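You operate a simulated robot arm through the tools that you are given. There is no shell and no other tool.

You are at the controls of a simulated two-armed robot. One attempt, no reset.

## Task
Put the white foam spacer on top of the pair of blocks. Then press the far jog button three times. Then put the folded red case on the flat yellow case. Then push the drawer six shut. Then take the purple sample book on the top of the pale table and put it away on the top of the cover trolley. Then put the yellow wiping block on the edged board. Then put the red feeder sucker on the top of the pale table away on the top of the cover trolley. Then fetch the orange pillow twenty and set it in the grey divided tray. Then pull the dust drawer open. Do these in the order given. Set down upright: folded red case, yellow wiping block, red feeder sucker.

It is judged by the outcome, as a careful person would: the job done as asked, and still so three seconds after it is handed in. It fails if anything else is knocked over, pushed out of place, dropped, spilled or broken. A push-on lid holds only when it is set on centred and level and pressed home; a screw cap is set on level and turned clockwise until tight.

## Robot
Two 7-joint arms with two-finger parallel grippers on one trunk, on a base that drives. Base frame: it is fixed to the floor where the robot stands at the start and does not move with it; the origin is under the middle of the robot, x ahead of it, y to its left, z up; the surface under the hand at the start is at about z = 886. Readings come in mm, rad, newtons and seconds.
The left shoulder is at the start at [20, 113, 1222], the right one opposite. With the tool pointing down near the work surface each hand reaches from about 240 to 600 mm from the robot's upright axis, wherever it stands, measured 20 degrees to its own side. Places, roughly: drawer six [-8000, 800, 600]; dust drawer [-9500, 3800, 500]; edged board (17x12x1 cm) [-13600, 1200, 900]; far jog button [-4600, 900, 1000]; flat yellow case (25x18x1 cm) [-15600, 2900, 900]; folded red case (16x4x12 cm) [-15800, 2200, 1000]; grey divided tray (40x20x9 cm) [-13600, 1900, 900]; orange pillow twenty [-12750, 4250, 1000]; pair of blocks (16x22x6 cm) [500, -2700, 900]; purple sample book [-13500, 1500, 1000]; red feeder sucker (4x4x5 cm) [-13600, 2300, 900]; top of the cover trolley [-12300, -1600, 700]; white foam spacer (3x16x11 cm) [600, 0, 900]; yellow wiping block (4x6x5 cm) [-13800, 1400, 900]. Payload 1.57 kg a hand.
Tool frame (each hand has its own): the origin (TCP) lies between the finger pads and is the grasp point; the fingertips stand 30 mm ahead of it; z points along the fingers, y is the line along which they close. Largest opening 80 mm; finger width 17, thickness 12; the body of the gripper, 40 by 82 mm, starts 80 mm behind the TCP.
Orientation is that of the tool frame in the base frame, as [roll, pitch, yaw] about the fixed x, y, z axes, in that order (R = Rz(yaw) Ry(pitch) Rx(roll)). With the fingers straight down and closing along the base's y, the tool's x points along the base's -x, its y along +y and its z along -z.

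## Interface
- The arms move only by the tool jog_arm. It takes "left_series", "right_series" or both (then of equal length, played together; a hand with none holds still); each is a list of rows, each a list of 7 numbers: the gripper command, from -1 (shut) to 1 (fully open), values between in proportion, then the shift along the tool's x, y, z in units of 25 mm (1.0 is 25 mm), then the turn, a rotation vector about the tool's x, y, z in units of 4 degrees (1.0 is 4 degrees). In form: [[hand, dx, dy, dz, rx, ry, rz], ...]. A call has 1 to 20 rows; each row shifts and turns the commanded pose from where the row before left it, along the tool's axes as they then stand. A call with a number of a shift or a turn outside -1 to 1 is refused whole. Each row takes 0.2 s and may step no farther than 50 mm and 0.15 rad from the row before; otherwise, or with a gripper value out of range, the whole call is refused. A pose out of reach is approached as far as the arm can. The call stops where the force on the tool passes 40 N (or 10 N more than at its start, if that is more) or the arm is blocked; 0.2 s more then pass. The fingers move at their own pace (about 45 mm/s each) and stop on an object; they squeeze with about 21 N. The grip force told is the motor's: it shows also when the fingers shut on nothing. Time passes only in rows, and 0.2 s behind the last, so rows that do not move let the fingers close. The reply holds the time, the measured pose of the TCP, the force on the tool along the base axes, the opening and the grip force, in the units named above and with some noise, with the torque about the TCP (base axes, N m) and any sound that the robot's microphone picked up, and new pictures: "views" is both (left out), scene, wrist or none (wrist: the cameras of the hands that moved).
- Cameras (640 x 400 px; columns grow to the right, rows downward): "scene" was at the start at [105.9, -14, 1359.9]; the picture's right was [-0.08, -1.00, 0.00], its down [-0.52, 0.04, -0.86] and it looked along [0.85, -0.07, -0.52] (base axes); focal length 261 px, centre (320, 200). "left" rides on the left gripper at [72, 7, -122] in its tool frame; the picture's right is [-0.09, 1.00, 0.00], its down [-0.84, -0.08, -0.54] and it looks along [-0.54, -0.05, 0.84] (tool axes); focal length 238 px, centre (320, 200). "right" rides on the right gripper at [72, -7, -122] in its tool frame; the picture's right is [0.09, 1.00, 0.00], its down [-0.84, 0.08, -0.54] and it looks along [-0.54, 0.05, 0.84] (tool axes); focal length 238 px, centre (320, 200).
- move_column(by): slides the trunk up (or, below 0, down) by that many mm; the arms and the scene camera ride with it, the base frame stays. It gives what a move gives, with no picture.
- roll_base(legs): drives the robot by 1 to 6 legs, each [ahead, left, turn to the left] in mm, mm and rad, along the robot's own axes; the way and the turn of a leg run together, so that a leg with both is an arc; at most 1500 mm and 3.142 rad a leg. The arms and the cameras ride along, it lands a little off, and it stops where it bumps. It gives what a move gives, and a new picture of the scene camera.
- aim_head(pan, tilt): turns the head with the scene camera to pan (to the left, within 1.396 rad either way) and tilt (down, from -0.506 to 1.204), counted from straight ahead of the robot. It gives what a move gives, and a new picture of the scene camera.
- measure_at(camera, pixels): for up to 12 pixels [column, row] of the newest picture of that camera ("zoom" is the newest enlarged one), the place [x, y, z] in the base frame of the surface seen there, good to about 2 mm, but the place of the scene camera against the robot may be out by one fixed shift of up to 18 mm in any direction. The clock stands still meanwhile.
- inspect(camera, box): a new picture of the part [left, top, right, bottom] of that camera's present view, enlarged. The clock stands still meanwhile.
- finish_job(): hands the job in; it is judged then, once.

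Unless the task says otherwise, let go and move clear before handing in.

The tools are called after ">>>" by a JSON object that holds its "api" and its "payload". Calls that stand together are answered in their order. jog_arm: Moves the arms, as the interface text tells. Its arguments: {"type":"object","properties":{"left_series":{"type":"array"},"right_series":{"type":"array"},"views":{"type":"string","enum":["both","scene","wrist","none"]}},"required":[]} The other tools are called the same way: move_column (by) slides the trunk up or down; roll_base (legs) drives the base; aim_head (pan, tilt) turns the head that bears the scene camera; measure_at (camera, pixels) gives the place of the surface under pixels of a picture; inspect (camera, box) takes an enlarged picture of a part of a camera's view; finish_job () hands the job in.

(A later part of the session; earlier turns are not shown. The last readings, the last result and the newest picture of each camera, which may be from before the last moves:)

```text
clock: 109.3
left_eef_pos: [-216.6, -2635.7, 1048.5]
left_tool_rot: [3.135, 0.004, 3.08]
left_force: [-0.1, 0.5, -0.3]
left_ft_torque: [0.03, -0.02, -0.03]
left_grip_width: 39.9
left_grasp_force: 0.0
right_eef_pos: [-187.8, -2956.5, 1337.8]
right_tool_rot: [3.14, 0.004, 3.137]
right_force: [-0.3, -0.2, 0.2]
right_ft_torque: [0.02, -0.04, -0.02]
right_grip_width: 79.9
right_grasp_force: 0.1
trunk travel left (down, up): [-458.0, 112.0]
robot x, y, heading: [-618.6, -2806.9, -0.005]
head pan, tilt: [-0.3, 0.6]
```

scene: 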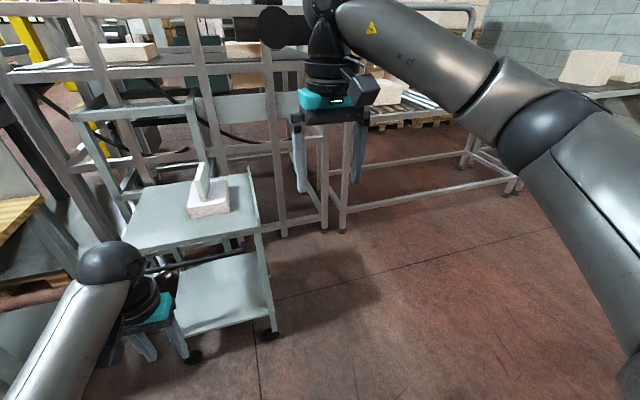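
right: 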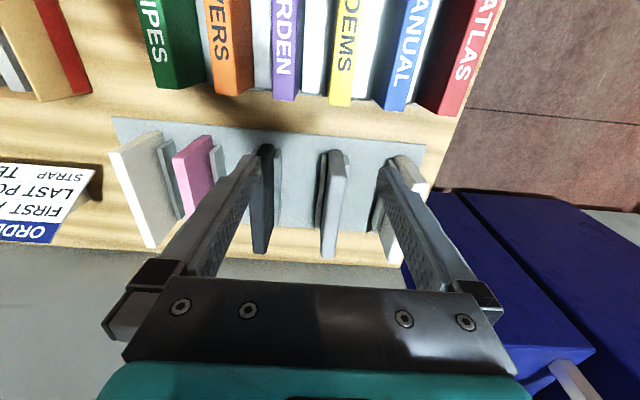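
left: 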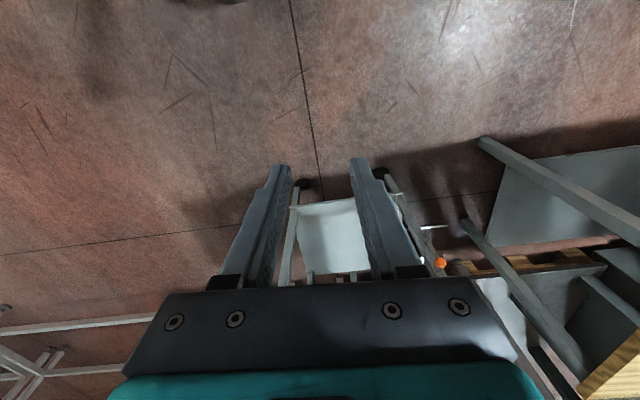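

The left arm is free again; the trick is a forward pitch with the TCP held. Next is the far jog button near (-4600, 900, 1000), so I'll tidy the left hand and look left and behind to plan the drive.

>>> {"api": "jog_arm", "payload": {"left_series": [[1, 0, 0.5, -1, 0, 0, -0.87], [1, 0, 0.5, -1, 0, 0, 0], [1, 0, 0.5, -1, 0, 0, 0], [1, 0, 0, -1, 0, 0, 0], [1, 0, 0, -1, 0, 0, 0]], "views": "none"}}

>>> {"api": "roll_base", "payload": {"legs": [[0, 1400, 0], [0, 1300, 0]]}}

>>> {"api": "aim_head", "payload": {"pan": 1.39, "tilt": 0.2}}

```text
clock: 110.5
left_eef_pos: [-214.8, -2598.5, 1172.6]
left_tool_rot: [3.136, 0.003, 3.141]
left_force: [0.4, -0.1, 0.6]
left_ft_torque: [-0.02, -0.01, 0.0]
left_grip_width: 80.1
left_grasp_force: 0.1
right_eef_pos: [-187.0, -2954.9, 1337.4]
right_tool_rot: [3.141, 0.0, 3.136]
right_force: [-0.7, 0.1, 0.3]
right_ft_torque: [0.04, 0.0, 0.0]
right_grip_width: 80.0
right_grasp_force: 0.1
trunk travel left (down, up): [-458.0, 112.0]
robot x, y, heading: [-625.4, -2806.3, -0.012]
head pan, tilt: [-0.3, 0.6]
```

```text
clock: 123.7
left_eef_pos: [-199.7, 116.0, 1174.2]
left_tool_rot: [3.134, 0.005, 3.133]
left_force: [-0.4, 0.0, -0.7]
left_ft_torque: [0.03, -0.02, -0.02]
left_grip_width: 80.1
left_grasp_force: 0.1
right_eef_pos: [-174.9, -240.2, 1337.6]
right_tool_rot: [-3.141, 0.001, 3.128]
right_force: [0.0, 0.4, 0.4]
right_ft_torque: [0.04, 0.03, 0.02]
right_grip_width: 80.2
right_grasp_force: 0.2
trunk travel left (down, up): [-458.0, 112.0]
robot x, y, heading: [-615.7, -84.8, -0.014]
head pan, tilt: [-0.3, 0.6]
```

scene: 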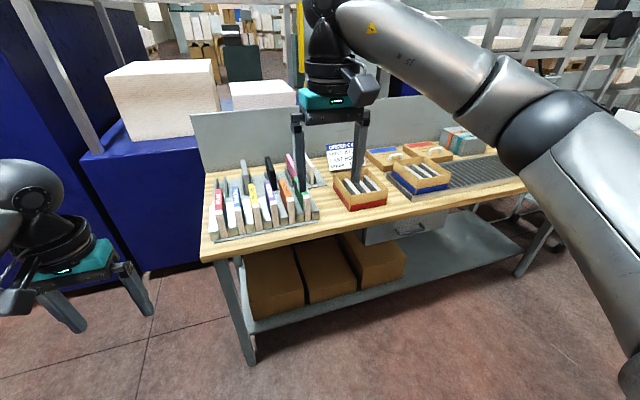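

```text
clock: 125.4
left_eef_pos: [-200.2, 116.4, 1172.8]
left_tool_rot: [3.135, 0.004, 3.134]
left_force: [-0.1, -0.6, -0.2]
left_ft_torque: [0.02, -0.01, -0.02]
left_grip_width: 80.0
left_grasp_force: 0.0
right_eef_pos: [-173.5, -240.0, 1337.9]
right_tool_rot: [3.141, 0.0, 3.127]
right_force: [-0.1, 0.2, 0.2]
right_ft_torque: [0.01, -0.01, 0.02]
right_grip_width: 79.8
right_grasp_force: 0.0
trunk travel left (down, up): [-458.0, 112.0]
robot x, y, heading: [-614.0, -88.2, -0.011]
head pan, tilt: [1.389, 0.201]
```

scene: 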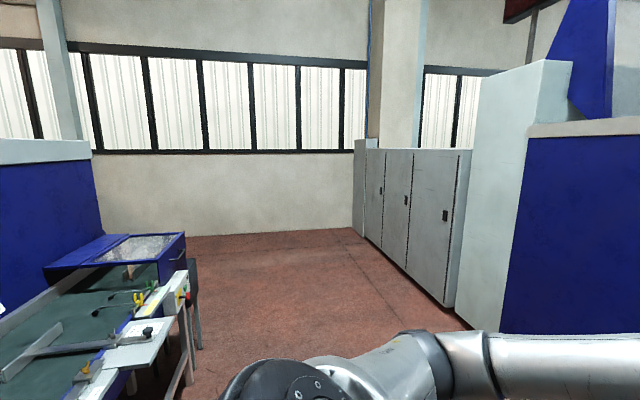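

>>> {"api": "measure_at", "payload": {"camera": "scene", "pixels": [[185, 370], [150, 330], [90, 370], [20, 395], [185, 250], [95, 260], [450, 300], [350, 270], [40, 170], [240, 300]]}}

>>> {"api": "roll_base", "payload": {"legs": [[0, 0, 1.57]]}}

>>> {"api": "aim_head", "payload": {"pan": 0.9, "tilt": 0.25}}

```text
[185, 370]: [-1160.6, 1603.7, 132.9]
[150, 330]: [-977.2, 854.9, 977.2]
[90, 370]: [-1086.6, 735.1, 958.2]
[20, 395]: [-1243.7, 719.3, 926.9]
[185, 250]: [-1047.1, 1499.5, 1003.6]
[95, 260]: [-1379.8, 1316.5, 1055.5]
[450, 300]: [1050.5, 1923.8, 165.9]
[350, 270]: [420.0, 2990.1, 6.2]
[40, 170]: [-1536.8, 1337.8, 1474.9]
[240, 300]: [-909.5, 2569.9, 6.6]
```

```text
clock: 129.7
left_eef_pos: [-814.9, 324.0, 1172.8]
left_tool_rot: [3.135, 0.003, -1.577]
left_force: [-0.3, 0.7, -0.7]
left_ft_torque: [-0.01, 0.0, -0.01]
left_grip_width: 79.7
left_grasp_force: 0.0
right_eef_pos: [-456.0, 349.3, 1336.7]
right_tool_rot: [3.141, 0.001, -1.583]
right_force: [-0.7, 0.0, 0.5]
right_ft_torque: [0.0, 0.04, 0.01]
right_grip_width: 80.0
right_grasp_force: 0.0
trunk travel left (down, up): [-458.0, 112.0]
robot x, y, heading: [-614.1, -86.2, 1.558]
head pan, tilt: [1.389, 0.201]
```

scene: 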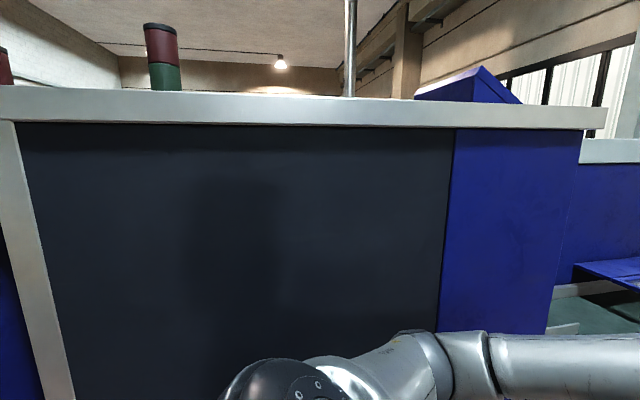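

```text
clock: 130.6
left_eef_pos: [-813.5, 324.8, 1173.8]
left_tool_rot: [3.134, 0.004, -1.579]
left_force: [0.5, 0.2, 0.4]
left_ft_torque: [-0.02, 0.0, -0.01]
left_grip_width: 79.9
left_grasp_force: 0.1
right_eef_pos: [-458.0, 350.6, 1337.4]
right_tool_rot: [-3.141, 0.0, -1.583]
right_force: [0.5, 0.9, 0.5]
right_ft_torque: [-0.02, 0.02, -0.01]
right_grip_width: 80.0
right_grasp_force: 0.1
trunk travel left (down, up): [-458.0, 112.0]
robot x, y, heading: [-606.7, -87.4, 1.558]
head pan, tilt: [0.901, 0.25]
```

scene: 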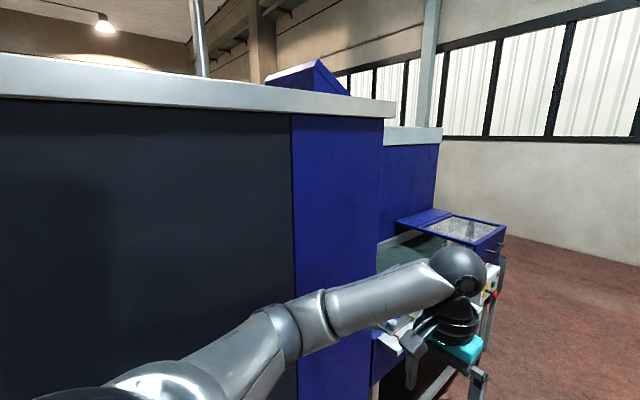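

>>> {"api": "measure_at", "payload": {"camera": "scene", "pixels": [[100, 200], [280, 200], [340, 250], [400, 200], [20, 300], [280, 380], [470, 220], [600, 280], [620, 60]]}}

>>> {"api": "roll_base", "payload": {"legs": [[0, 0, 1.4]]}}

>>> {"api": "aim_head", "payload": {"pan": 1.0, "tilt": 0.25}}

```text
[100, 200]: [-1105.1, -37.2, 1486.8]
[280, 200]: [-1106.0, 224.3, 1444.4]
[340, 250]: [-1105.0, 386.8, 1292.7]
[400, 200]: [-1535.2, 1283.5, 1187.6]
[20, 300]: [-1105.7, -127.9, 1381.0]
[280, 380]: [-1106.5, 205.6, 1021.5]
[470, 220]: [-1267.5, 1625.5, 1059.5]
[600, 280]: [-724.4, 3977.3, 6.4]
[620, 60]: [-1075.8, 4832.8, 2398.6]
```

```text
clock: 134.4
left_eef_pos: [-1051.0, -214.2, 1173.6]
left_tool_rot: [3.134, 0.004, -0.187]
left_force: [-0.7, -0.1, -0.6]
left_ft_torque: [0.01, 0.07, 0.04]
left_grip_width: 80.1
left_grasp_force: 0.0
right_eef_pos: [-1012.2, 142.3, 1338.2]
right_tool_rot: [3.141, 0.001, -0.19]
right_force: [-0.4, 1.0, -0.4]
right_ft_torque: [-0.01, 0.01, 0.01]
right_grip_width: 80.1
right_grasp_force: 0.1
trunk travel left (down, up): [-458.0, 112.0]
robot x, y, heading: [-612.0, -85.0, 2.949]
head pan, tilt: [0.901, 0.25]
```

scene: 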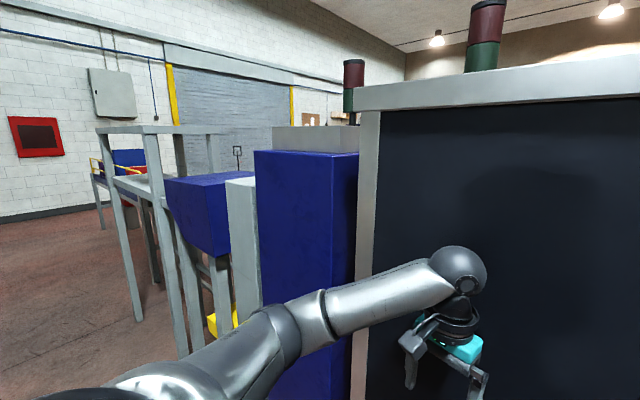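

```text
clock: 135.1
left_eef_pos: [-1050.4, -214.4, 1173.0]
left_tool_rot: [3.135, 0.004, -0.188]
left_force: [-0.1, -0.7, 0.2]
left_ft_torque: [0.03, 0.01, 0.02]
left_grip_width: 79.7
left_grasp_force: 0.0
right_eef_pos: [-1013.5, 142.1, 1338.4]
right_tool_rot: [-3.141, 0.0, -0.189]
right_force: [-0.5, 0.1, 0.0]
right_ft_torque: [0.01, 0.01, 0.03]
right_grip_width: 79.7
right_grasp_force: 0.1
trunk travel left (down, up): [-458.0, 112.0]
robot x, y, heading: [-612.3, -86.0, 2.949]
head pan, tilt: [1.0, 0.25]
```

scene: 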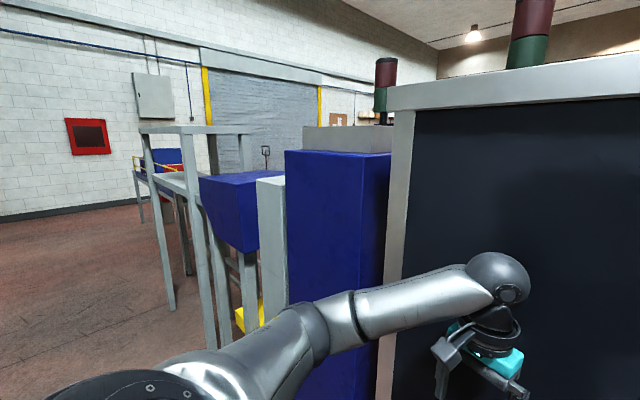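

The machine's end panel is at x≈-1105 and my left hand is close to it at x=-1050. I'll back off, square up, then slide north to see the aisle.

>>> {"api": "roll_base", "payload": {"legs": [[-200, 0, 0], [0, 0, 0.19], [0, -1300, 0], [0, -1250, 0]]}}

>>> {"api": "aim_head", "payload": {"pan": 0.3, "tilt": 0.25}}

```text
clock: 149.3
left_eef_pos: [-853.5, 2178.4, 1175.0]
left_tool_rot: [3.134, 0.004, 0.042]
left_force: [0.2, -0.3, 0.1]
left_ft_torque: [0.0, -0.04, 0.03]
left_grip_width: 80.3
left_grasp_force: 0.0
right_eef_pos: [-895.9, 2533.5, 1337.3]
right_tool_rot: [-3.141, 0.0, 0.039]
right_force: [-0.3, -0.2, 0.0]
right_ft_torque: [0.02, 0.02, -0.01]
right_grip_width: 79.8
right_grasp_force: 0.1
trunk travel left (down, up): [-458.0, 112.0]
robot x, y, heading: [-451.8, 2401.0, -3.103]
head pan, tilt: [1.0, 0.25]
```

scene: 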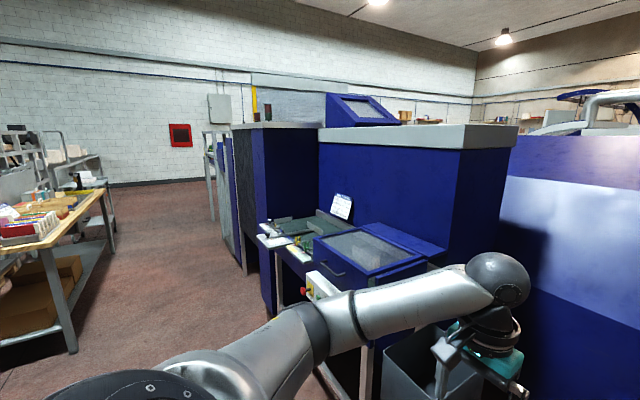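

```text
clock: 150.4
left_eef_pos: [-853.5, 2176.9, 1172.5]
left_tool_rot: [3.134, 0.003, 0.043]
left_force: [1.0, 0.5, 0.4]
left_ft_torque: [0.0, -0.01, 0.01]
left_grip_width: 79.9
left_grasp_force: 0.1
right_eef_pos: [-895.9, 2532.8, 1338.8]
right_tool_rot: [3.141, -0.001, 0.038]
right_force: [1.1, 0.5, 0.3]
right_ft_torque: [0.02, 0.01, -0.02]
right_grip_width: 80.0
right_grasp_force: 0.1
trunk travel left (down, up): [-458.0, 112.0]
robot x, y, heading: [-453.9, 2396.9, -3.106]
head pan, tilt: [0.3, 0.25]
```

scene: 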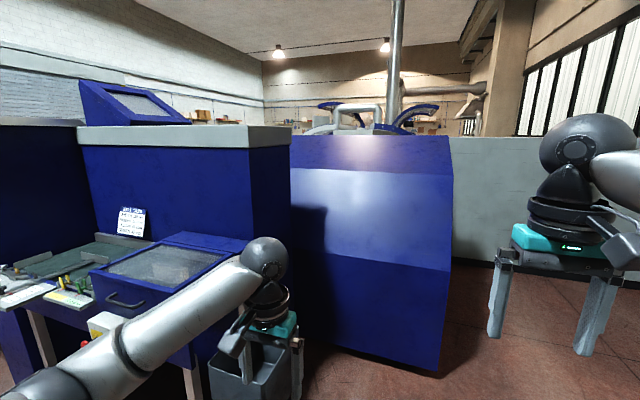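

>>> {"api": "measure_at", "payload": {"camera": "scene", "pixels": [[440, 320], [380, 360], [455, 200], [500, 340], [480, 270], [540, 370], [250, 390], [300, 200], [620, 350], [470, 200], [500, 240]]}}

>>> {"api": "inspect", "payload": {"camera": "scene", "box": [280, 60, 560, 235]}}

```text
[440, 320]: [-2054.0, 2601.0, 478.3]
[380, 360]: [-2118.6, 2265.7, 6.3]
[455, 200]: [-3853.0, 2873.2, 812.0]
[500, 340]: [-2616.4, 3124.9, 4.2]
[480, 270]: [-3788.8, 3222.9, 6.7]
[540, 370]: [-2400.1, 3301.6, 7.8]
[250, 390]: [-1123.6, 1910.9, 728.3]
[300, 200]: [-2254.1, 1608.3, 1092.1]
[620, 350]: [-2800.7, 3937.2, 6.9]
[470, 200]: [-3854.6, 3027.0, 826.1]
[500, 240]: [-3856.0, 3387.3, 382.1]
```

```text
2.29 times, centred on (420, 148) of scene
```

zoom: 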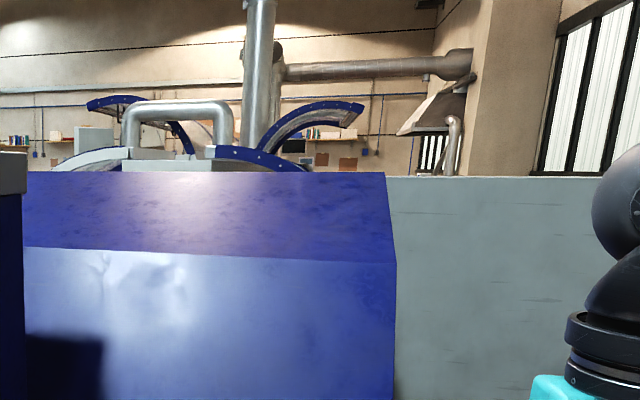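

A partition wall at x≈-3855 closes the north side, and open floor was visible in the south aisle. I'll go back south to y≈-3300 and look west there.

>>> {"api": "roll_base", "payload": {"legs": [[-50, 0, -0.036], [0, 1450, 0], [0, 1450, 0], [0, 1450, 0], [0, 1300, 0]]}}

>>> {"api": "aim_head", "payload": {"pan": 0.3, "tilt": 0.3}}

```text
clock: 177.9
left_eef_pos: [-715.6, -3473.6, 1173.8]
left_tool_rot: [3.135, 0.005, 0.015]
left_force: [-0.3, 0.0, 0.8]
left_ft_torque: [-0.01, 0.01, 0.0]
left_grip_width: 80.0
left_grasp_force: 0.0
right_eef_pos: [-749.0, -3115.2, 1337.9]
right_tool_rot: [3.141, -0.001, 0.013]
right_force: [0.1, 1.0, 0.5]
right_ft_torque: [0.02, 0.01, -0.04]
right_grip_width: 80.2
right_grasp_force: 0.1
trunk travel left (down, up): [-458.0, 112.0]
robot x, y, heading: [-315.6, -3259.3, -3.126]
head pan, tilt: [0.3, 0.25]
```

scene: 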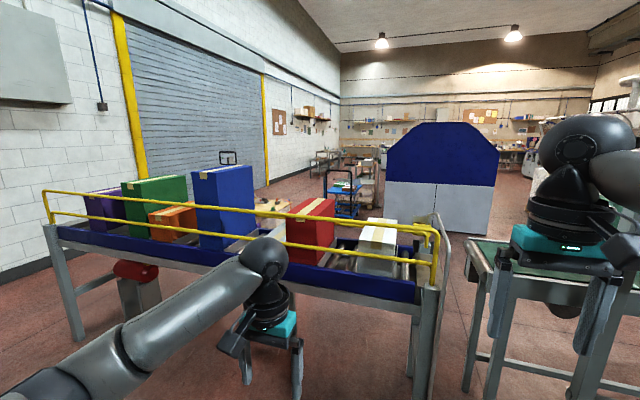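

```text
clock: 178.5
left_eef_pos: [-715.2, -3472.5, 1172.7]
left_tool_rot: [3.134, 0.003, 0.014]
left_force: [0.0, 0.0, 0.3]
left_ft_torque: [0.02, -0.03, 0.01]
left_grip_width: 80.2
left_grasp_force: 0.0
right_eef_pos: [-749.6, -3115.3, 1338.3]
right_tool_rot: [-3.141, -0.001, 0.013]
right_force: [-0.2, -0.2, -0.2]
right_ft_torque: [-0.02, 0.02, -0.03]
right_grip_width: 79.7
right_grasp_force: 0.0
trunk travel left (down, up): [-458.0, 112.0]
robot x, y, heading: [-306.3, -3256.7, -3.129]
head pan, tilt: [0.3, 0.3]
```

scene: 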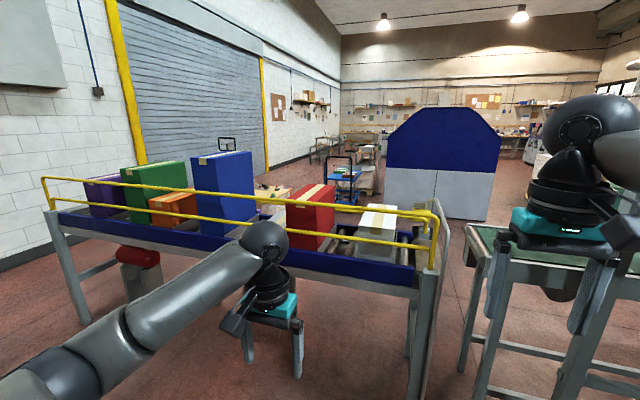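

>>> {"api": "measure_at", "payload": {"camera": "scene", "pixels": [[440, 250], [428, 300], [468, 260], [465, 370], [45, 190], [85, 330], [20, 260], [345, 200], [440, 200], [375, 300], [300, 220], [450, 300]]}}

>>> {"api": "inspect", "payload": {"camera": "scene", "box": [280, 80, 640, 305]}}

```text
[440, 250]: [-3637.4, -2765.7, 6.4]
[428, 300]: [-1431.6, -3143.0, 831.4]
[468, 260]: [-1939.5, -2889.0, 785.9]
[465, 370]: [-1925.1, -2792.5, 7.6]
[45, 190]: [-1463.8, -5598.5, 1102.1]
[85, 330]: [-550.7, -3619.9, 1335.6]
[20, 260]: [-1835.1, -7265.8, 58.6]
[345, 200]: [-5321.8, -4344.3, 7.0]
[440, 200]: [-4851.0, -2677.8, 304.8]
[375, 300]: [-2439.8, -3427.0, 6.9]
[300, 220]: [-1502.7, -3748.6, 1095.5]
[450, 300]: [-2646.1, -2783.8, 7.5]
```

```text
1.78 times, centred on (460, 192) of scene
```

zoom: 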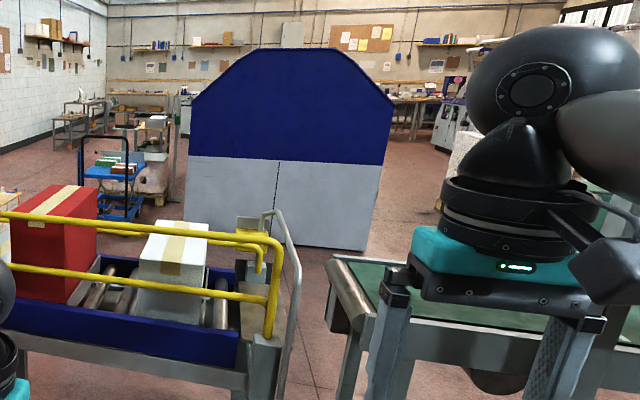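

The gap right of the box conveyor, between y -3143 and -2889, is too narrow. The way around its south end (y≈-5600, wall at -7265) is wide, so I'll go that way.

>>> {"api": "roll_base", "payload": {"legs": [[0, 1050, -0.012], [0, 1050, 0], [0, 1000, 0]]}}

>>> {"api": "aim_head", "payload": {"pan": 0.0, "tilt": 0.3}}

```text
clock: 193.7
left_eef_pos: [-718.7, -6564.1, 1174.1]
left_tool_rot: [3.135, 0.004, 0.028]
left_force: [-0.3, -0.8, 0.6]
left_ft_torque: [0.0, -0.01, 0.02]
left_grip_width: 80.1
left_grasp_force: 0.1
right_eef_pos: [-756.7, -6209.8, 1338.1]
right_tool_rot: [3.141, 0.0, 0.025]
right_force: [0.5, 0.3, 0.0]
right_ft_torque: [0.02, -0.03, 0.0]
right_grip_width: 79.7
right_grasp_force: 0.2
trunk travel left (down, up): [-458.0, 112.0]
robot x, y, heading: [-315.0, -6350.3, -3.117]
head pan, tilt: [0.3, 0.3]
```

scene: 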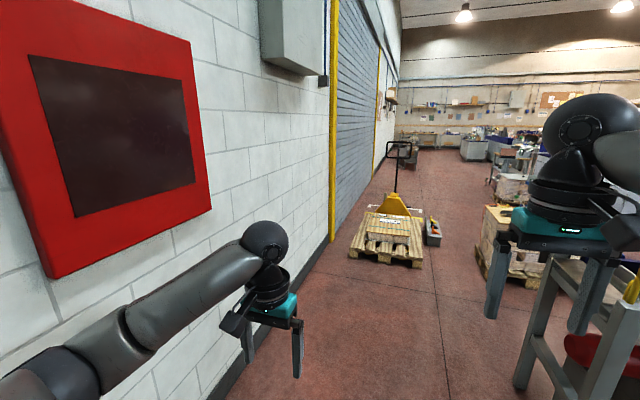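

```text
clock: 194.5
left_eef_pos: [-719.4, -6564.7, 1172.4]
left_tool_rot: [3.133, 0.004, 0.029]
left_force: [0.6, -0.5, -0.1]
left_ft_torque: [0.01, 0.0, 0.0]
left_grip_width: 80.2
left_grasp_force: 0.1
right_eef_pos: [-756.4, -6210.1, 1337.6]
right_tool_rot: [3.141, 0.0, 0.024]
right_force: [-0.2, 0.5, 0.0]
right_ft_torque: [0.01, 0.02, -0.02]
right_grip_width: 79.8
right_grasp_force: 0.0
trunk travel left (down, up): [-458.0, 112.0]
robot x, y, heading: [-313.3, -6348.4, -3.121]
head pan, tilt: [0.0, 0.3]
```

scene: 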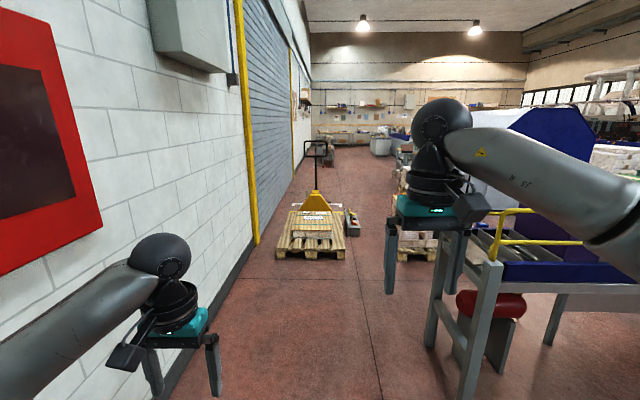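

>>> {"api": "measure_at", "payload": {"camera": "scene", "pixels": [[280, 255], [345, 255], [350, 235], [400, 258], [435, 260], [468, 390], [490, 240], [250, 270], [320, 205], [420, 245], [210, 340], [540, 340]]}}

>>> {"api": "inspect", "payload": {"camera": "scene", "box": [230, 100, 470, 280]}}

```text
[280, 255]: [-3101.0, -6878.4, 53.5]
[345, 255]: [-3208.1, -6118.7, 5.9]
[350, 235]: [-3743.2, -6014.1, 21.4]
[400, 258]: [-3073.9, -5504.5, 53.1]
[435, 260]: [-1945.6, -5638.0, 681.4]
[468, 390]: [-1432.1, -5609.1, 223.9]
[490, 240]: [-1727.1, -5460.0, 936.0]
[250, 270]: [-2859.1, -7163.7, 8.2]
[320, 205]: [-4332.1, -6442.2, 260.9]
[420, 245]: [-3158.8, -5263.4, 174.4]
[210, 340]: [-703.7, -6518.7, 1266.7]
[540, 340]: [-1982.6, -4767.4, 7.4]
```

```text
2.22 times, centred on (350, 190) of scene
```

zoom: 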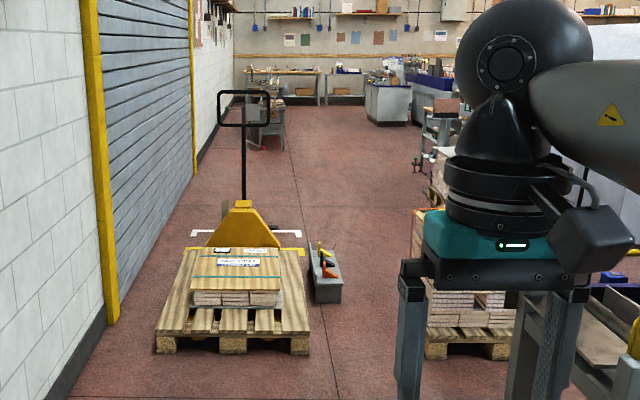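

>>> {"api": "roll_base", "payload": {"legs": [[1100, 0, -0.02], [1100, 0, 0], [0, -1300, 0]]}}

>>> {"api": "aim_head", "payload": {"pan": -0.7, "tilt": 0.35}}

```text
clock: 211.5
left_eef_pos: [-2961.7, -5317.9, 1173.2]
left_tool_rot: [3.134, 0.004, 0.033]
left_force: [0.0, -0.6, -0.3]
left_ft_torque: [0.01, 0.02, -0.01]
left_grip_width: 80.0
left_grasp_force: 0.1
right_eef_pos: [-3001.2, -4961.3, 1338.2]
right_tool_rot: [-3.141, 0.001, 0.029]
right_force: [-0.6, 0.4, -0.1]
right_ft_torque: [0.03, 0.0, 0.02]
right_grip_width: 79.9
right_grasp_force: 0.0
trunk travel left (down, up): [-458.0, 112.0]
robot x, y, heading: [-2560.9, -5098.7, -3.116]
head pan, tilt: [0.0, 0.3]
```

scene: 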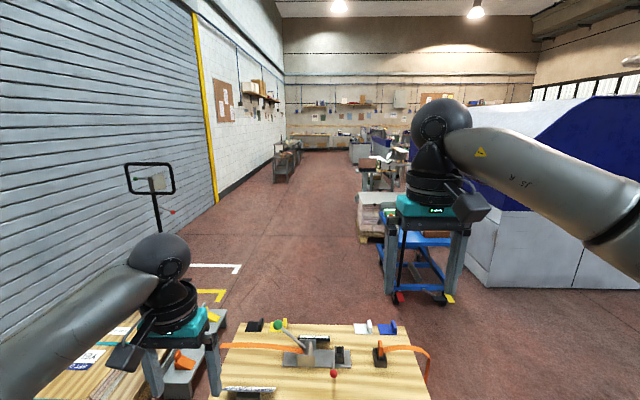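

```text
clock: 212.6
left_eef_pos: [-2960.8, -5316.8, 1173.4]
left_tool_rot: [3.135, 0.004, 0.033]
left_force: [0.0, -0.1, -0.1]
left_ft_torque: [-0.02, -0.03, -0.02]
left_grip_width: 80.2
left_grasp_force: 0.0
right_eef_pos: [-3000.4, -4962.2, 1337.7]
right_tool_rot: [-3.142, -0.001, 0.029]
right_force: [-0.4, 0.3, 0.5]
right_ft_torque: [-0.03, 0.0, -0.01]
right_grip_width: 79.8
right_grasp_force: 0.1
trunk travel left (down, up): [-458.0, 112.0]
robot x, y, heading: [-2560.3, -5094.9, -3.109]
head pan, tilt: [-0.7, 0.351]
```

scene: 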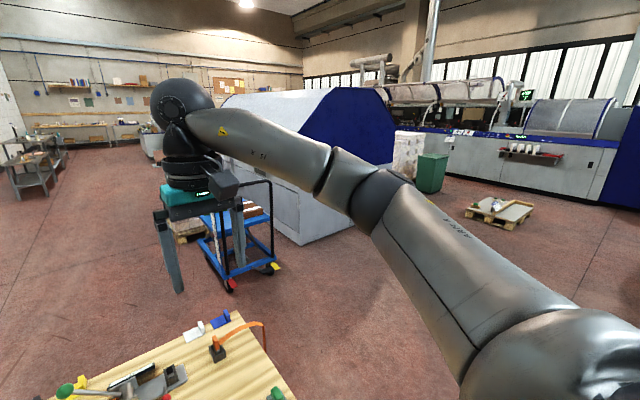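

>>> {"api": "inspect", "payload": {"camera": "scene", "box": [370, 60, 640, 230]}}

>>> {"api": "measure_at", "payload": {"camera": "scene", "pixels": [[530, 152], [460, 140], [590, 170], [500, 205], [430, 175], [590, 250], [470, 240], [330, 230], [405, 155], [620, 190], [400, 250]]}}

```text
2.35 times, centred on (505, 145) of scene
```

zoom: 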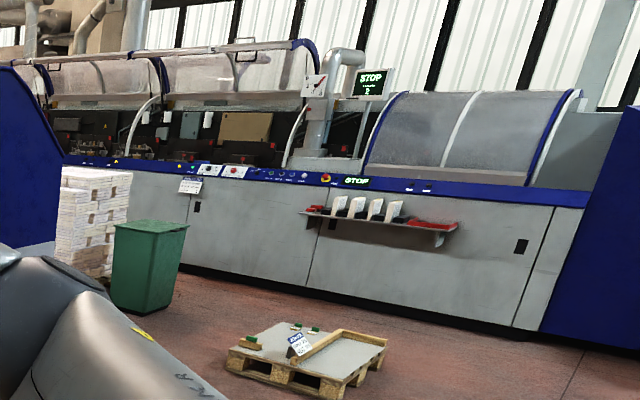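

```text
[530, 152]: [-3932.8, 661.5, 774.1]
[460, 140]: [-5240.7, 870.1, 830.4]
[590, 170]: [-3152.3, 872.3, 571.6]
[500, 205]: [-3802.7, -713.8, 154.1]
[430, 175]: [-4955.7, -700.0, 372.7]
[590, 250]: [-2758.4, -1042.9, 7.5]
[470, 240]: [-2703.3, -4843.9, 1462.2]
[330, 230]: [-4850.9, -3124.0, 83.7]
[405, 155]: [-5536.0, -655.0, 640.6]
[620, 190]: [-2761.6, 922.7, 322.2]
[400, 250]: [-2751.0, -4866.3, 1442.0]
```

>>> {"api": "roll_base", "payload": {"legs": [[0, -1450, -0.03], [0, -1450, 0], [0, -1450, 0]]}}

>>> {"api": "aim_head", "payload": {"pan": -0.5, "tilt": 0.35}}

```text
clock: 233.6
left_eef_pos: [-3033.7, -917.8, 1173.1]
left_tool_rot: [3.134, 0.005, 0.03]
left_force: [-0.2, 0.1, 0.0]
left_ft_torque: [-0.01, 0.0, 0.01]
left_grip_width: 80.1
left_grasp_force: 0.1
right_eef_pos: [-3073.4, -561.3, 1338.0]
right_tool_rot: [-3.141, 0.0, 0.027]
right_force: [0.5, -0.3, 0.7]
right_ft_torque: [0.01, 0.0, 0.0]
right_grip_width: 79.9
right_grasp_force: 0.0
trunk travel left (down, up): [-458.0, 112.0]
robot x, y, heading: [-2632.3, -699.0, -3.117]
head pan, tilt: [-0.7, 0.351]
```

scene: 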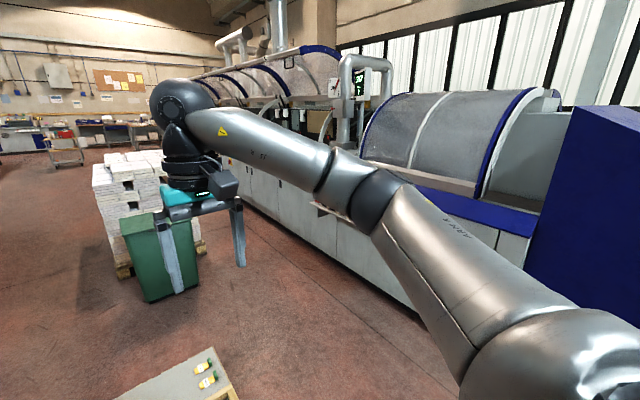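

```text
clock: 234.3
left_eef_pos: [-3034.1, -917.7, 1172.5]
left_tool_rot: [3.134, 0.004, 0.029]
left_force: [-0.1, -0.3, -0.3]
left_ft_torque: [-0.02, 0.03, -0.04]
left_grip_width: 80.0
left_grasp_force: 0.1
right_eef_pos: [-3072.6, -561.5, 1338.6]
right_tool_rot: [-3.141, 0.0, 0.027]
right_force: [-0.2, -0.6, 0.0]
right_ft_torque: [-0.01, 0.01, -0.02]
right_grip_width: 80.2
right_grasp_force: 0.0
trunk travel left (down, up): [-458.0, 112.0]
robot x, y, heading: [-2633.1, -702.0, -3.115]
head pan, tilt: [-0.499, 0.351]
```

scene: 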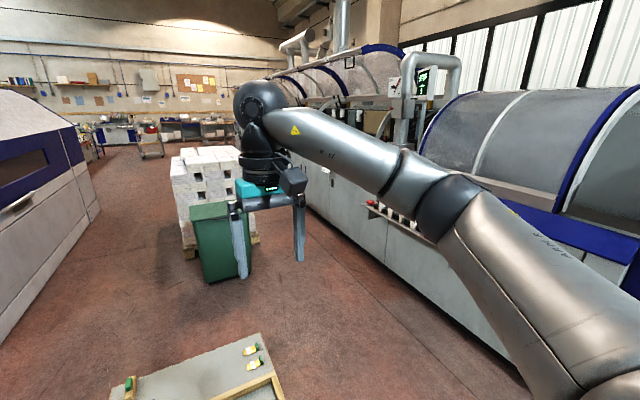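

>>> {"api": "measure_at", "payload": {"camera": "scene", "pixels": [[262, 338], [280, 392], [250, 240], [240, 275], [195, 240], [380, 215], [420, 235], [350, 250], [300, 280], [480, 330], [150, 390]]}}

>>> {"api": "roll_base", "payload": {"legs": [[0, -600, 0], [0, 0, -1.58]]}}

>>> {"api": "aim_head", "payload": {"pan": 0.9, "tilt": 0.35}}

```text
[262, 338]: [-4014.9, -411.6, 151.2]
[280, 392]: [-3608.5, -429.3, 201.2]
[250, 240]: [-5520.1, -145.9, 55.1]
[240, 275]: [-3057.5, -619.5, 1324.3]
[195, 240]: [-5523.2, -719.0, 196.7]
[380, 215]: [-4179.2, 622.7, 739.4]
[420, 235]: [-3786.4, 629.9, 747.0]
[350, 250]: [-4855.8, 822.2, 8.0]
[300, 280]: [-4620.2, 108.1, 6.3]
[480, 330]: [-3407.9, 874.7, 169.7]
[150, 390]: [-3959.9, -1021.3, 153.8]
```

```text
clock: 241.6
left_eef_pos: [-2861.4, 302.9, 1171.8]
left_tool_rot: [3.135, 0.003, -1.554]
left_force: [0.6, 0.5, -0.7]
left_ft_torque: [0.0, 0.01, 0.03]
left_grip_width: 80.2
left_grasp_force: 0.0
right_eef_pos: [-2504.5, 336.2, 1338.1]
right_tool_rot: [3.141, 0.002, -1.555]
right_force: [0.3, 0.6, 0.2]
right_ft_torque: [0.02, -0.03, 0.0]
right_grip_width: 79.9
right_grasp_force: 0.1
trunk travel left (down, up): [-458.0, 112.0]
robot x, y, heading: [-2647.4, -99.9, 1.587]
head pan, tilt: [-0.499, 0.351]
```

scene: 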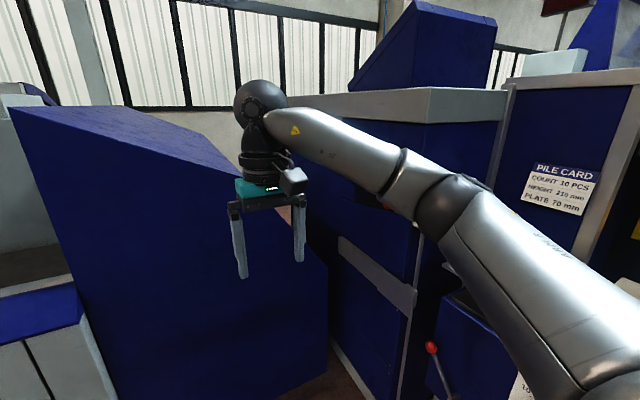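

```text
clock: 243.1
left_eef_pos: [-2862.1, 302.9, 1173.1]
left_tool_rot: [3.133, 0.004, -1.553]
left_force: [0.2, -1.0, -0.2]
left_ft_torque: [-0.02, -0.02, -0.02]
left_grip_width: 80.0
left_grasp_force: 0.0
right_eef_pos: [-2506.3, 337.0, 1338.1]
right_tool_rot: [-3.141, 0.0, -1.556]
right_force: [-0.4, -0.1, -0.3]
right_ft_torque: [-0.03, 0.0, -0.01]
right_grip_width: 80.0
right_grasp_force: 0.1
trunk travel left (down, up): [-458.0, 112.0]
robot x, y, heading: [-2647.1, -103.1, 1.583]
head pan, tilt: [0.901, 0.351]
```

scene: 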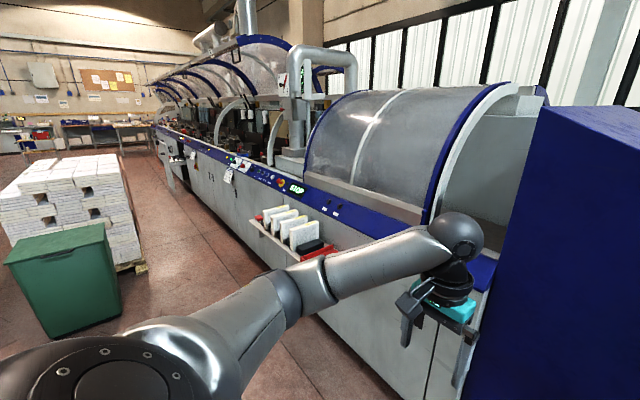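

>>> {"api": "roll_base", "payload": {"legs": [[80, 0, -0.012], [0, 1400, 0]]}}

>>> {"api": "aim_head", "payload": {"pan": 0.55, "tilt": 0.4}}

>>> {"api": "inspect", "payload": {"camera": "scene", "box": [200, 80, 480, 255]}}

```text
clock: 250.8
left_eef_pos: [-4280.4, 359.6, 1173.6]
left_tool_rot: [3.135, 0.002, -1.546]
left_force: [1.7, 0.1, 0.0]
left_ft_torque: [0.02, -0.01, 0.0]
left_grip_width: 80.1
left_grasp_force: 0.0
right_eef_pos: [-3923.8, 398.5, 1337.8]
right_tool_rot: [3.141, 0.001, -1.55]
right_force: [-0.5, 0.4, 0.1]
right_ft_torque: [-0.01, 0.01, -0.03]
right_grip_width: 80.2
right_grasp_force: 0.3
trunk travel left (down, up): [-458.0, 112.0]
robot x, y, heading: [-4062.4, -44.7, 1.599]
head pan, tilt: [0.901, 0.351]
```

scene: 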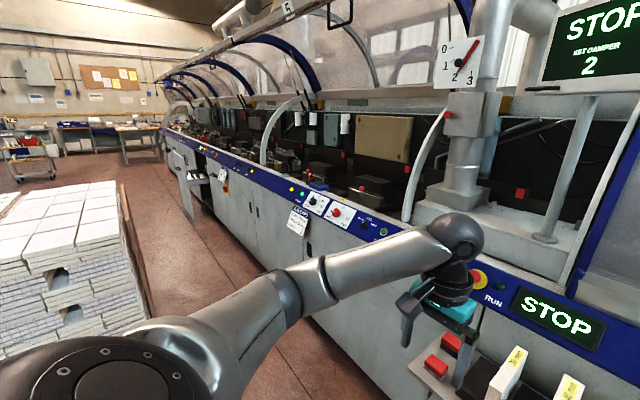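

```text
clock: 251.6
left_eef_pos: [-4280.5, 360.6, 1172.6]
left_tool_rot: [3.135, 0.004, -1.545]
left_force: [-0.6, -1.0, -0.5]
left_ft_torque: [0.04, -0.03, 0.0]
left_grip_width: 80.1
left_grasp_force: 0.3
right_eef_pos: [-3923.6, 397.7, 1338.1]
right_tool_rot: [-3.141, 0.001, -1.548]
right_force: [-0.5, 0.6, -0.1]
right_ft_torque: [0.01, 0.04, -0.01]
right_grip_width: 79.9
right_grasp_force: 0.1
trunk travel left (down, up): [-458.0, 112.0]
robot x, y, heading: [-4061.9, -41.3, 1.593]
head pan, tilt: [0.55, 0.4]
```

scene: 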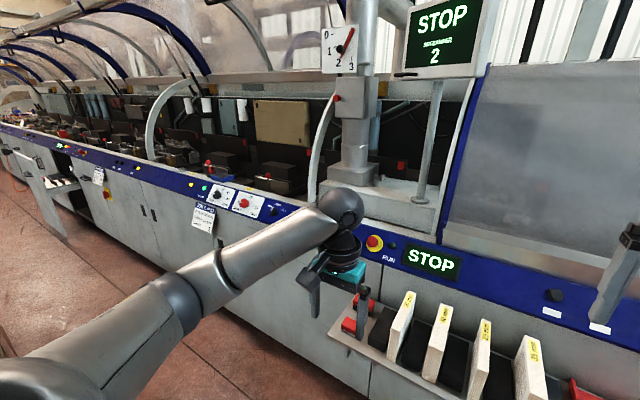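

```text
2.29 times, centred on (340, 168) of scene
```

zoom: 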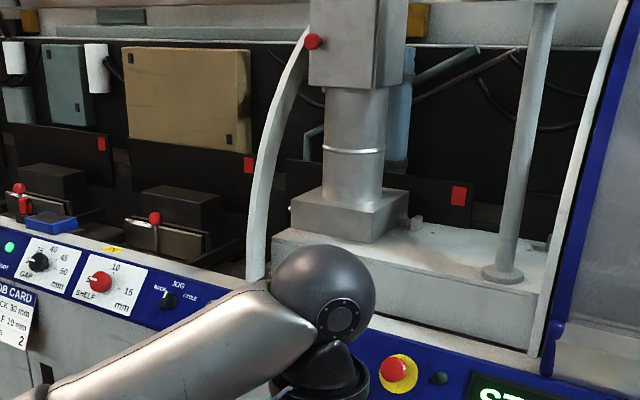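

>>> {"api": "roll_base", "payload": {"legs": [[0, 650, -0.02]]}}

>>> {"api": "aim_head", "payload": {"pan": -0.2, "tilt": 0.55}}

>>> {"api": "inspect", "payload": {"camera": "scene", "box": [180, 120, 500, 320]}}

```text
clock: 255.2
left_eef_pos: [-4901.0, 361.7, 1173.7]
left_tool_rot: [3.134, 0.005, -1.572]
left_force: [0.6, 0.2, -0.6]
left_ft_torque: [-0.03, -0.03, -0.02]
left_grip_width: 80.1
left_grasp_force: 0.0
right_eef_pos: [-4544.2, 389.4, 1337.8]
right_tool_rot: [-3.141, 0.0, -1.576]
right_force: [0.1, -0.1, -0.9]
right_ft_torque: [0.02, -0.02, 0.01]
right_grip_width: 79.9
right_grasp_force: 0.1
trunk travel left (down, up): [-458.0, 112.0]
robot x, y, heading: [-4692.1, -46.6, 1.564]
head pan, tilt: [0.55, 0.4]
```

scene: 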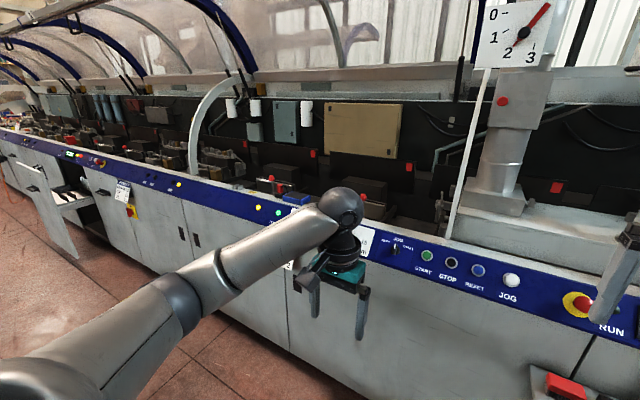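

```text
clock: 256.3
left_eef_pos: [-4901.2, 361.7, 1173.0]
left_tool_rot: [3.135, 0.002, -1.571]
left_force: [-0.1, 0.7, 0.2]
left_ft_torque: [0.02, -0.04, 0.01]
left_grip_width: 79.8
left_grasp_force: 0.1
right_eef_pos: [-4544.0, 389.2, 1338.3]
right_tool_rot: [3.141, -0.001, -1.577]
right_force: [0.8, -0.1, -0.1]
right_ft_torque: [-0.03, -0.01, -0.01]
right_grip_width: 80.0
right_grasp_force: 0.0
trunk travel left (down, up): [-458.0, 112.0]
robot x, y, heading: [-4693.0, -46.7, 1.569]
head pan, tilt: [-0.201, 0.55]
```

scene: 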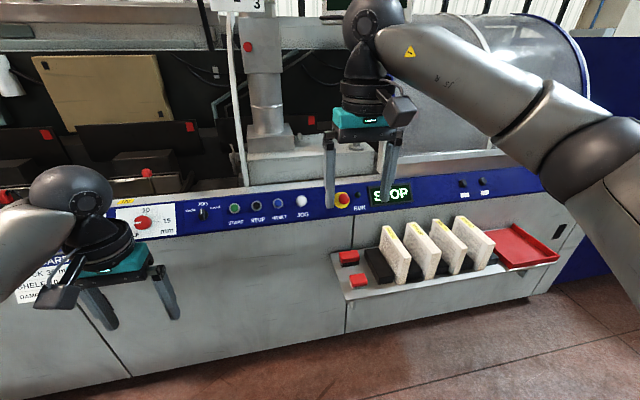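

```text
2.00 times, centred on (340, 220) of scene
```

zoom: 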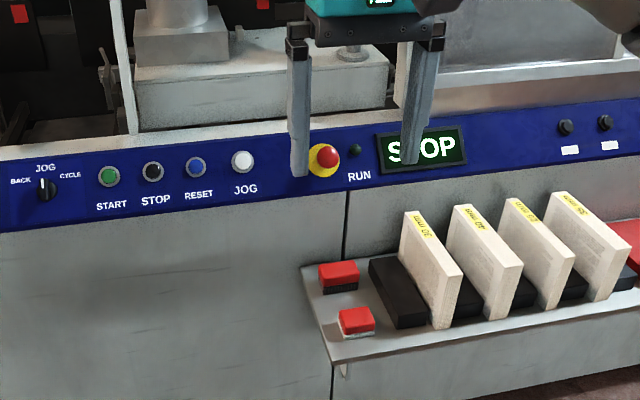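

>>> {"api": "measure_at", "payload": {"camera": "scene", "pixels": [[302, 201], [279, 203], [256, 206], [344, 200], [315, 206], [302, 192], [320, 195], [235, 208]]}}

>>> {"api": "inspect", "payload": {"camera": "scene", "box": [280, 180, 344, 220]}}

```text
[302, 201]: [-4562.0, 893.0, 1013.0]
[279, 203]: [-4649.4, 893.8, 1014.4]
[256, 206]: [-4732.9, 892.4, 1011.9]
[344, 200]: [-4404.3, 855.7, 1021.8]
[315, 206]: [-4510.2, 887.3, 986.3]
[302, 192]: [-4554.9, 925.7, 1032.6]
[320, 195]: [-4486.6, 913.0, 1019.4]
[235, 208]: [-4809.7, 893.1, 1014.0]
```

```text
10.00 times, centred on (312, 200) of scene
```

zoom: 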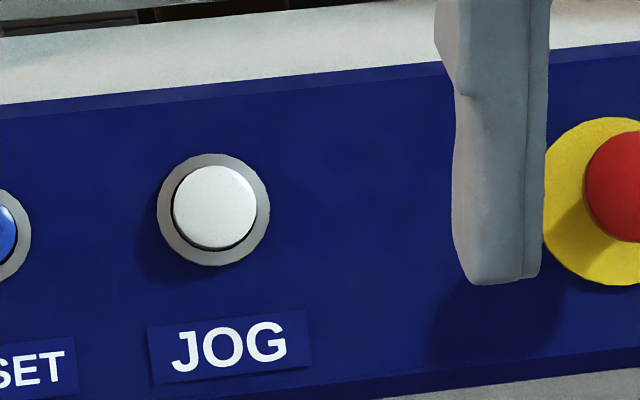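

The white JOG button at pixel (302,201) is near (-4562, 893, 1010), on a panel that leans back. I'll lower the trunk a little, drive closer so the right hand can press along the panel normal, and shut and tilt that hand.

>>> {"api": "move_column", "payload": {"by": -100}}

>>> {"api": "roll_base", "payload": {"legs": [[0, 40, 0], [280, 0, 0]]}}

>>> {"api": "jog_arm", "payload": {"right_series": [[-1, 0, 0, 0, 0, -1, 0], [-1, 0, 0, 0, 0, -1, 0], [-1, 0, 0, 0, 0, -1, 0], [-1, 0, 0, 0, 0, -1, 0], [-1, 0, 0, 0, 0, -1, 0], [-1, 0, 0, 0, 0, -1, 0], [-1, 0, 0, 0, 0, -1, 0], [-1, 0, 0, 0, 0, -1, 0], [-1, 0, 0, 0, 0, -1, 0], [-1, 0, 0, 0, 0, -1, 0], [-1, 0, 0, 0, 0, -1, 0], [-1, 0, 0, 0, 0, -1, 0], [-1, 0, 0, 0, 0, -1, 0]]}}

```text
clock: 257.6
left_eef_pos: [-4900.9, 362.2, 1074.6]
left_tool_rot: [3.134, 0.004, -1.573]
left_force: [-0.2, 0.3, 0.5]
left_ft_torque: [0.03, 0.02, 0.01]
left_grip_width: 79.8
left_grasp_force: 0.0
right_eef_pos: [-4542.9, 389.4, 1236.9]
right_tool_rot: [3.14, 0.0, -1.577]
right_force: [0.3, 0.0, 0.9]
right_ft_torque: [-0.01, 0.02, 0.03]
right_grip_width: 80.0
right_grasp_force: 0.1
trunk travel left (down, up): [-358.0, 212.0]
robot x, y, heading: [-4694.5, -50.5, 1.568]
head pan, tilt: [-0.201, 0.55]
```

```text
clock: 260.0
left_eef_pos: [-4940.2, 642.2, 1072.7]
left_tool_rot: [3.135, 0.003, -1.57]
left_force: [-0.7, -0.6, -0.2]
left_ft_torque: [-0.04, -0.03, 0.01]
left_grip_width: 79.7
left_grasp_force: 0.0
right_eef_pos: [-4581.5, 670.3, 1236.6]
right_tool_rot: [-3.141, 0.0, -1.574]
right_force: [-0.1, 0.9, -0.5]
right_ft_torque: [0.0, 0.0, -0.02]
right_grip_width: 80.3
right_grasp_force: 0.0
trunk travel left (down, up): [-358.0, 212.0]
robot x, y, heading: [-4732.6, 232.5, 1.568]
head pan, tilt: [-0.201, 0.55]
```

scene: 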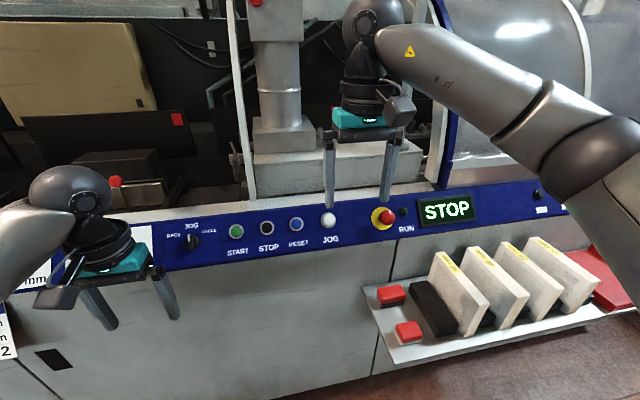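

```text
clock: 262.8
left_eef_pos: [-4939.0, 639.7, 1073.1]
left_tool_rot: [3.135, 0.003, -1.57]
left_force: [-0.4, -0.3, 0.0]
left_ft_torque: [-0.02, -0.03, -0.03]
left_grip_width: 80.1
left_grasp_force: 0.1
right_eef_pos: [-4582.8, 668.9, 1238.7]
right_tool_rot: [3.141, 0.909, -1.575]
right_force: [-0.3, -0.2, 0.4]
right_ft_torque: [-0.03, 0.02, -0.02]
right_grip_width: 0.0
right_grasp_force: 20.8
trunk travel left (down, up): [-358.0, 212.0]
robot x, y, heading: [-4729.4, 227.8, 1.567]
head pan, tilt: [-0.201, 0.55]
```

scene: 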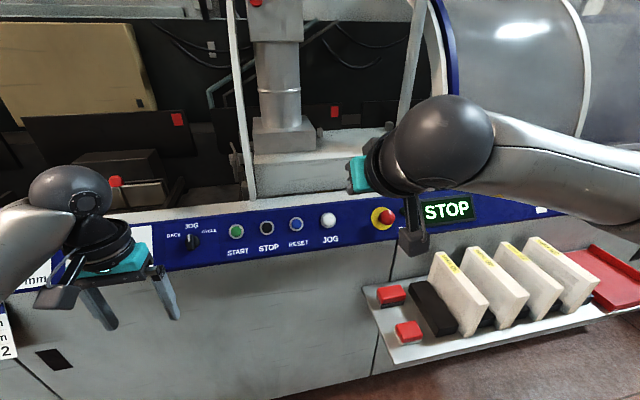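
right: 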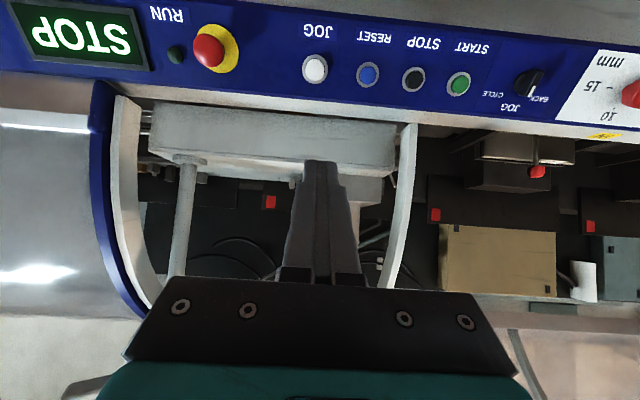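

Right wrist camera now sees the JOG button at (315,68). I'll measure it and the panel plane from there.

>>> {"api": "measure_at", "payload": {"camera": "right", "pixels": [[315, 68], [315, 64], [340, 68], [290, 68], [318, 32], [300, 90], [338, 95], [310, 100], [212, 50], [312, 76]]}}

```text
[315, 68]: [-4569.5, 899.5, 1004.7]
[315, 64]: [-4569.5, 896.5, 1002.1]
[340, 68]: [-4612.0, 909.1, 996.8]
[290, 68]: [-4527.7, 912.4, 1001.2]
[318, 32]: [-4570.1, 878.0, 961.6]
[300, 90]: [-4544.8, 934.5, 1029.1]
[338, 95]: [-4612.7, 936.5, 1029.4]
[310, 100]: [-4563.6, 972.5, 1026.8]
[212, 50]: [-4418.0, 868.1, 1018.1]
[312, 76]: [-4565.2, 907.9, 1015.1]
```

>>> {"api": "jog_arm", "payload": {"right_series": [[-1, 0.4, -0.14, 0.9, 0, 0, 0], [-1, 0.4, -0.14, 0.95, 0, 0, 0], [-1, 0.4, -0.14, 0.95, 0, 0, 0], [-1, 0.48, -0.14, 0.95, 0, 0, 0], [-1, 0, 0, 1, 0, 0, 0], [-1, 0, 0, 1, 0, 0, 0], [-1, 0, 0, 1, 0, 0, 0], [-1, 0, 0, 1, 0, 0, 0], [-1, 0, 0, 1, 0, 0, 0], [-1, 0, 0, 1, 0, 0, 0]]}}

```text
clock: 265.0
left_eef_pos: [-4940.1, 640.0, 1072.4]
left_tool_rot: [3.135, 0.003, -1.569]
left_force: [-0.1, 0.1, -0.3]
left_ft_torque: [0.0, -0.01, -0.03]
left_grip_width: 80.1
left_grasp_force: 0.0
right_eef_pos: [-4568.0, 836.5, 1053.3]
right_tool_rot: [3.141, 0.908, -1.575]
right_force: [0.0, 0.0, -0.7]
right_ft_torque: [-0.01, -0.01, 0.01]
right_grip_width: 0.1
right_grasp_force: 21.3
trunk travel left (down, up): [-358.0, 212.0]
robot x, y, heading: [-4734.4, 228.8, 1.566]
head pan, tilt: [-0.201, 0.55]
```

scene: 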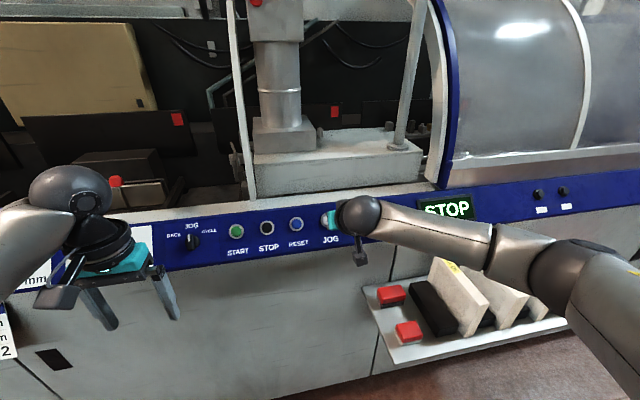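
right: 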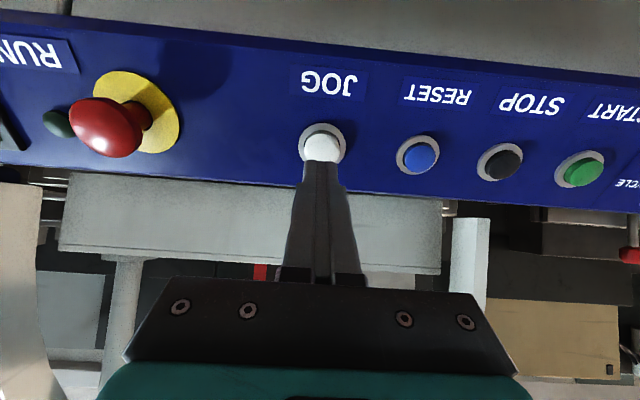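

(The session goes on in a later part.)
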